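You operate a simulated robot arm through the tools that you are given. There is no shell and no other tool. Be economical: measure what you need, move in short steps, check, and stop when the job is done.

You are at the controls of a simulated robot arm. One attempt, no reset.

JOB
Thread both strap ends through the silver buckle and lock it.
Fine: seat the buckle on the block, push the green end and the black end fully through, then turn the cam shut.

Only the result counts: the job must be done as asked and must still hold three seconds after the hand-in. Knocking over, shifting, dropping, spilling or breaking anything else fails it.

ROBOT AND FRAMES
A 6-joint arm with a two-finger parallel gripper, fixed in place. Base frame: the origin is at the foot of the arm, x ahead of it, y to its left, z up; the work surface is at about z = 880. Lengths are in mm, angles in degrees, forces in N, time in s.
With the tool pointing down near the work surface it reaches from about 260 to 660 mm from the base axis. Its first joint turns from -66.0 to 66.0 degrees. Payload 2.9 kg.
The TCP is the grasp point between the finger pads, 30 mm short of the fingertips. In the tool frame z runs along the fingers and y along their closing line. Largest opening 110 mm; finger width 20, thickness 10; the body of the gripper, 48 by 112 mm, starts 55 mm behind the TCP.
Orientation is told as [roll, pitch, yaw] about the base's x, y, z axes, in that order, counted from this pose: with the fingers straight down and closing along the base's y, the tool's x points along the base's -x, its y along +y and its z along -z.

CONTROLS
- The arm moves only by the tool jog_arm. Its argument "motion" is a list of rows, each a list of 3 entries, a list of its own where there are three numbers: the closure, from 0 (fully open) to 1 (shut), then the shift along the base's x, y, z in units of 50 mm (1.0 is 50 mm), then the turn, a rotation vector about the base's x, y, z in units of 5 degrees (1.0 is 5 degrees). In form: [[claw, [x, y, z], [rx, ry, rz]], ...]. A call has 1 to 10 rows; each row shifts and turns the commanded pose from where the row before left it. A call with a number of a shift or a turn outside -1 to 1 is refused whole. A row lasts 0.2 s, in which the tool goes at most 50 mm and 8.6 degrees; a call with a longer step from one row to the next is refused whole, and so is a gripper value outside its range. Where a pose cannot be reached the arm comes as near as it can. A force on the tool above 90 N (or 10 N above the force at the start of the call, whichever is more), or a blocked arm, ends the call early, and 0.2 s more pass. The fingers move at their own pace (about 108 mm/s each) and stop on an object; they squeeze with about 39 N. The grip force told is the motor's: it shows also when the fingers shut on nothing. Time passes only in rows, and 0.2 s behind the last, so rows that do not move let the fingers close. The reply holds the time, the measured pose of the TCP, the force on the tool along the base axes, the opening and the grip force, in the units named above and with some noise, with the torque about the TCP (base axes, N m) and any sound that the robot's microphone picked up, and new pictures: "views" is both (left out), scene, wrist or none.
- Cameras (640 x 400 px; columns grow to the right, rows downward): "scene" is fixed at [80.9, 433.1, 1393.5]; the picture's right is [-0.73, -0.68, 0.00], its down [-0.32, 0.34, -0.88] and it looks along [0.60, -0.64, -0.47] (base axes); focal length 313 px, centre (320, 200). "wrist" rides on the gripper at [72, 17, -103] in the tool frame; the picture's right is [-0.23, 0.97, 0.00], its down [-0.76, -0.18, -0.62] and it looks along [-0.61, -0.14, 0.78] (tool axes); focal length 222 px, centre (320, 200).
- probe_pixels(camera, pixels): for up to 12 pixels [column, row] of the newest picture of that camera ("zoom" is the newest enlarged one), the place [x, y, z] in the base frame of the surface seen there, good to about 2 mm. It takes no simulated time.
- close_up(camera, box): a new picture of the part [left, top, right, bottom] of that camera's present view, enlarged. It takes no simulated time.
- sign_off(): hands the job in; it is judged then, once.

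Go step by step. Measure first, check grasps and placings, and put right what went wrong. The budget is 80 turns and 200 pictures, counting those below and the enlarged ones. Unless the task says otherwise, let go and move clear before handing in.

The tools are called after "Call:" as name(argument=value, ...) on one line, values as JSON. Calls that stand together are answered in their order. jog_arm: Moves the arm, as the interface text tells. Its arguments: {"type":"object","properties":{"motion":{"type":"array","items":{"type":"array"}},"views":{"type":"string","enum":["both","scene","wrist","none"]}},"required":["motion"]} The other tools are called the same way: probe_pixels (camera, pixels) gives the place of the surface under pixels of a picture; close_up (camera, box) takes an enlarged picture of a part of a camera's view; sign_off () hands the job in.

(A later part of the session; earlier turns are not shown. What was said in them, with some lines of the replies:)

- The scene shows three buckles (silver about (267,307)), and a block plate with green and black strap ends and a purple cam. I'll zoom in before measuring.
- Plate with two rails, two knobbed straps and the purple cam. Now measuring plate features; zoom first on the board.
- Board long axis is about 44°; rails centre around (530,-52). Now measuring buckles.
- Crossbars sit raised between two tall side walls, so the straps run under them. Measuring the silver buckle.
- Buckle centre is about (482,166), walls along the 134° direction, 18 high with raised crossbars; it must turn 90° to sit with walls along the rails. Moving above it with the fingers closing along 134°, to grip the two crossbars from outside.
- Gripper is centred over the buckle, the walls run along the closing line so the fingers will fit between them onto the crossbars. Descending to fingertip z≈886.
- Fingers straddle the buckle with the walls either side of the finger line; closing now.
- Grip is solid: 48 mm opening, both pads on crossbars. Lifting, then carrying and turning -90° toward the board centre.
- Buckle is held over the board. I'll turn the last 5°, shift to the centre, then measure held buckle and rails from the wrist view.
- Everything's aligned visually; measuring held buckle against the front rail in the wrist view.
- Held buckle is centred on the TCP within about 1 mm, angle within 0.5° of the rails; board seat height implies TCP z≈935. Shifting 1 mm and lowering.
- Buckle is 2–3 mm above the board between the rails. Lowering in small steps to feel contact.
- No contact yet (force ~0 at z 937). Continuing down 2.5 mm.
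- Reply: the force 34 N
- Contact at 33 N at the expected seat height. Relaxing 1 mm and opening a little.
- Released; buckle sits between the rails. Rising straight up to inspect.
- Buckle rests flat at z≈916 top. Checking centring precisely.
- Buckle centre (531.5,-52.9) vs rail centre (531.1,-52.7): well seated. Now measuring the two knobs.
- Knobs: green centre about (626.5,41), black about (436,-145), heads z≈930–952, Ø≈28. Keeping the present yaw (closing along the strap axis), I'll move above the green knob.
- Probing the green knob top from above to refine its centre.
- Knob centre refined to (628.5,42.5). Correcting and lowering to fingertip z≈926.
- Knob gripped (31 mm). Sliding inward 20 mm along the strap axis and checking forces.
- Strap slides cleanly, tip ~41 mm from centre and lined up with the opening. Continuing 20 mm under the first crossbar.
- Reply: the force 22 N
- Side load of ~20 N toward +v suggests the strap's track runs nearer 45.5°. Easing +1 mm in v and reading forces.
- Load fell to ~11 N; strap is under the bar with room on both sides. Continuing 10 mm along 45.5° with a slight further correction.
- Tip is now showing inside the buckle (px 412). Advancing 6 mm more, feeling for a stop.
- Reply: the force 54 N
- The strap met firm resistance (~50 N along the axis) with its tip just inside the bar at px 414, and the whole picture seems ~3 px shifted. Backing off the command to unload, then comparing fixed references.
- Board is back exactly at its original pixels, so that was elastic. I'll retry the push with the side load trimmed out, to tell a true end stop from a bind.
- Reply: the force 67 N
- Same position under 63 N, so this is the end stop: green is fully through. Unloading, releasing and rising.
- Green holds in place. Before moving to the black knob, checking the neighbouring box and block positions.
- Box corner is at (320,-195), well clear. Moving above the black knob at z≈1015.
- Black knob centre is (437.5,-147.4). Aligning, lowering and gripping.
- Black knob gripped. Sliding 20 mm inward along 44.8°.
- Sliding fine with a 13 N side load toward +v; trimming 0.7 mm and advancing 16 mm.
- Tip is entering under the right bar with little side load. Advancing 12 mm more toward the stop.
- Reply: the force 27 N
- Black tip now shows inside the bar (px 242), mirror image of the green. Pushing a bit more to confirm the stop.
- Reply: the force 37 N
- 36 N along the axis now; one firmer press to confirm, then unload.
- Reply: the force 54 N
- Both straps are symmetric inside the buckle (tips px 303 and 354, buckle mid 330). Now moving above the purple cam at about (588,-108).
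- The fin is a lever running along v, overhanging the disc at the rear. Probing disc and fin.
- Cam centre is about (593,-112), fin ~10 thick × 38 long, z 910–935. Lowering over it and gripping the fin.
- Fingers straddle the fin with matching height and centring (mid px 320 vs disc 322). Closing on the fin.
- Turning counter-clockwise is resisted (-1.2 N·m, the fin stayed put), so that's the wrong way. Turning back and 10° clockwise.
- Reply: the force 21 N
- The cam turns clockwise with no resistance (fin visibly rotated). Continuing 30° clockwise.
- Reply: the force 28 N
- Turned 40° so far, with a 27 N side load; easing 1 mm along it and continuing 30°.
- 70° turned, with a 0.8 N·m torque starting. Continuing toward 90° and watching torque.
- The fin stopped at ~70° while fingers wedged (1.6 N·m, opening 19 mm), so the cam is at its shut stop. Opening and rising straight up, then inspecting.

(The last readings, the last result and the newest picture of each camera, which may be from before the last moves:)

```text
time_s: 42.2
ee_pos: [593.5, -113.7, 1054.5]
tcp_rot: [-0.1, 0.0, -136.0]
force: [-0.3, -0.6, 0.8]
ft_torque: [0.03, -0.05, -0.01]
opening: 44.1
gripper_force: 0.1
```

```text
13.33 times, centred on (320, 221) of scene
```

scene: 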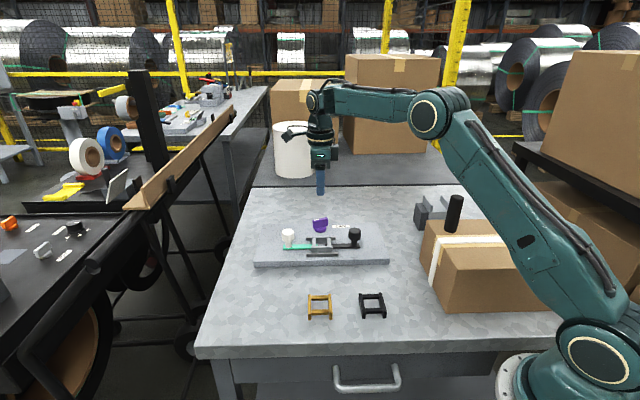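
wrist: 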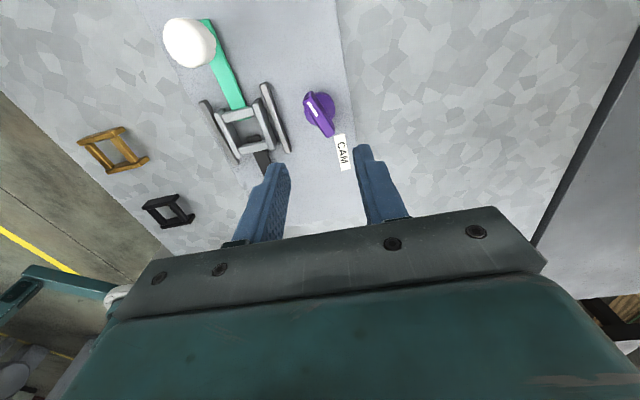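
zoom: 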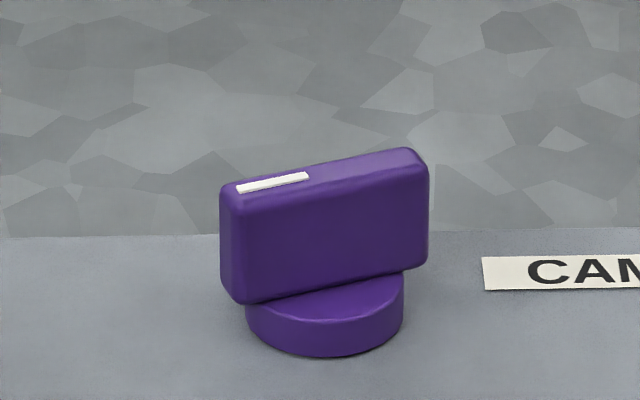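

The cam rests turned with its pointer toward the green side. Measuring its angle from the fin's top edge.

Call:
probe_pixels(camera="zoom", pixels=[[240, 195], [410, 158], [230, 200], [420, 160], [325, 175], [235, 230], [415, 200], [325, 250]])

Call:
close_up(camera="wrist", box=[190, 70, 370, 182])

```text
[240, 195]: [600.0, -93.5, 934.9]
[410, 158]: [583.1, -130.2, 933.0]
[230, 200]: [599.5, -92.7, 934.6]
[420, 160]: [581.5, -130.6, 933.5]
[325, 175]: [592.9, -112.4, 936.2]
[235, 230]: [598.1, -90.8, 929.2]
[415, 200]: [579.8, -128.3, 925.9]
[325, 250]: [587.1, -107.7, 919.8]
```

```text
3.56 times, centred on (280, 126) of wrist
```

zoom: 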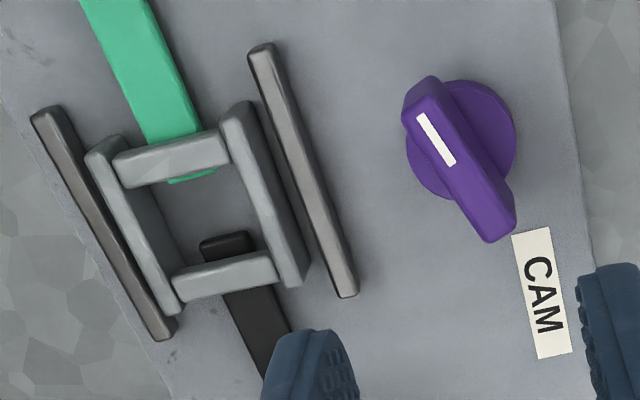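

Pointer is at 65°, i.e. the cam turned 70° from start to a hard stop. Final check of strap tips and knobs.

Call:
close_up(camera="scene", box=[300, 230, 348, 260])

Call:
probe_pixels(camera="scene", pixels=[[288, 231], [355, 230], [284, 247], [359, 246]])

```text
13.33 times, centred on (324, 245) of scene
```

zoom: 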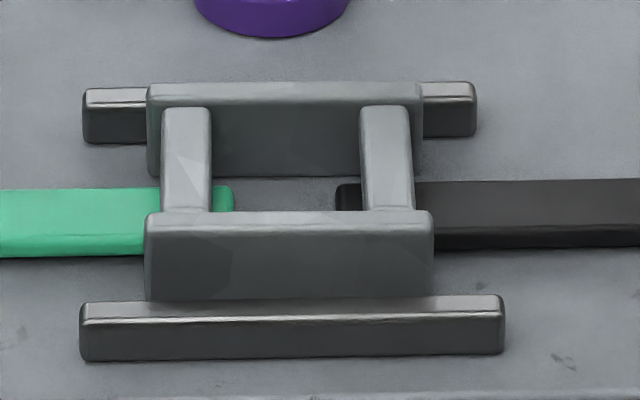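

```text
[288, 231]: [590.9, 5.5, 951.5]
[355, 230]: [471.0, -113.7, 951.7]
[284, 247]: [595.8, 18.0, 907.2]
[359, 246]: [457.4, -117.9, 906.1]
```

Both tips sit an equal ~10 mm from centre (px 234 and 336 around 286), the buckle is flat between the rails, the cam is on its shut stop and the gripper is clear. Handing in.

Call:
sign_off()

```text
The job is handed in.
```

I handed the job in, and the buckle should be locked, but the pass/fail result was not shown to me.

- **Buckle:** the silver buckle sits flat on the block between the rails, centred to within about 1 mm.
- **Straps:** the green and black ends are both pushed under their crossbars to a firm stop. Each tip sits about 10 mm from the buckle centre.
- **Cam:** the purple cam turned about 70° clockwise and then would not move further. It also refused to turn the other way from the start, so I took that stop as shut.
- **Surroundings:** I saw nothing else moved, and the gripper was open and clear above the cam when I handed in.
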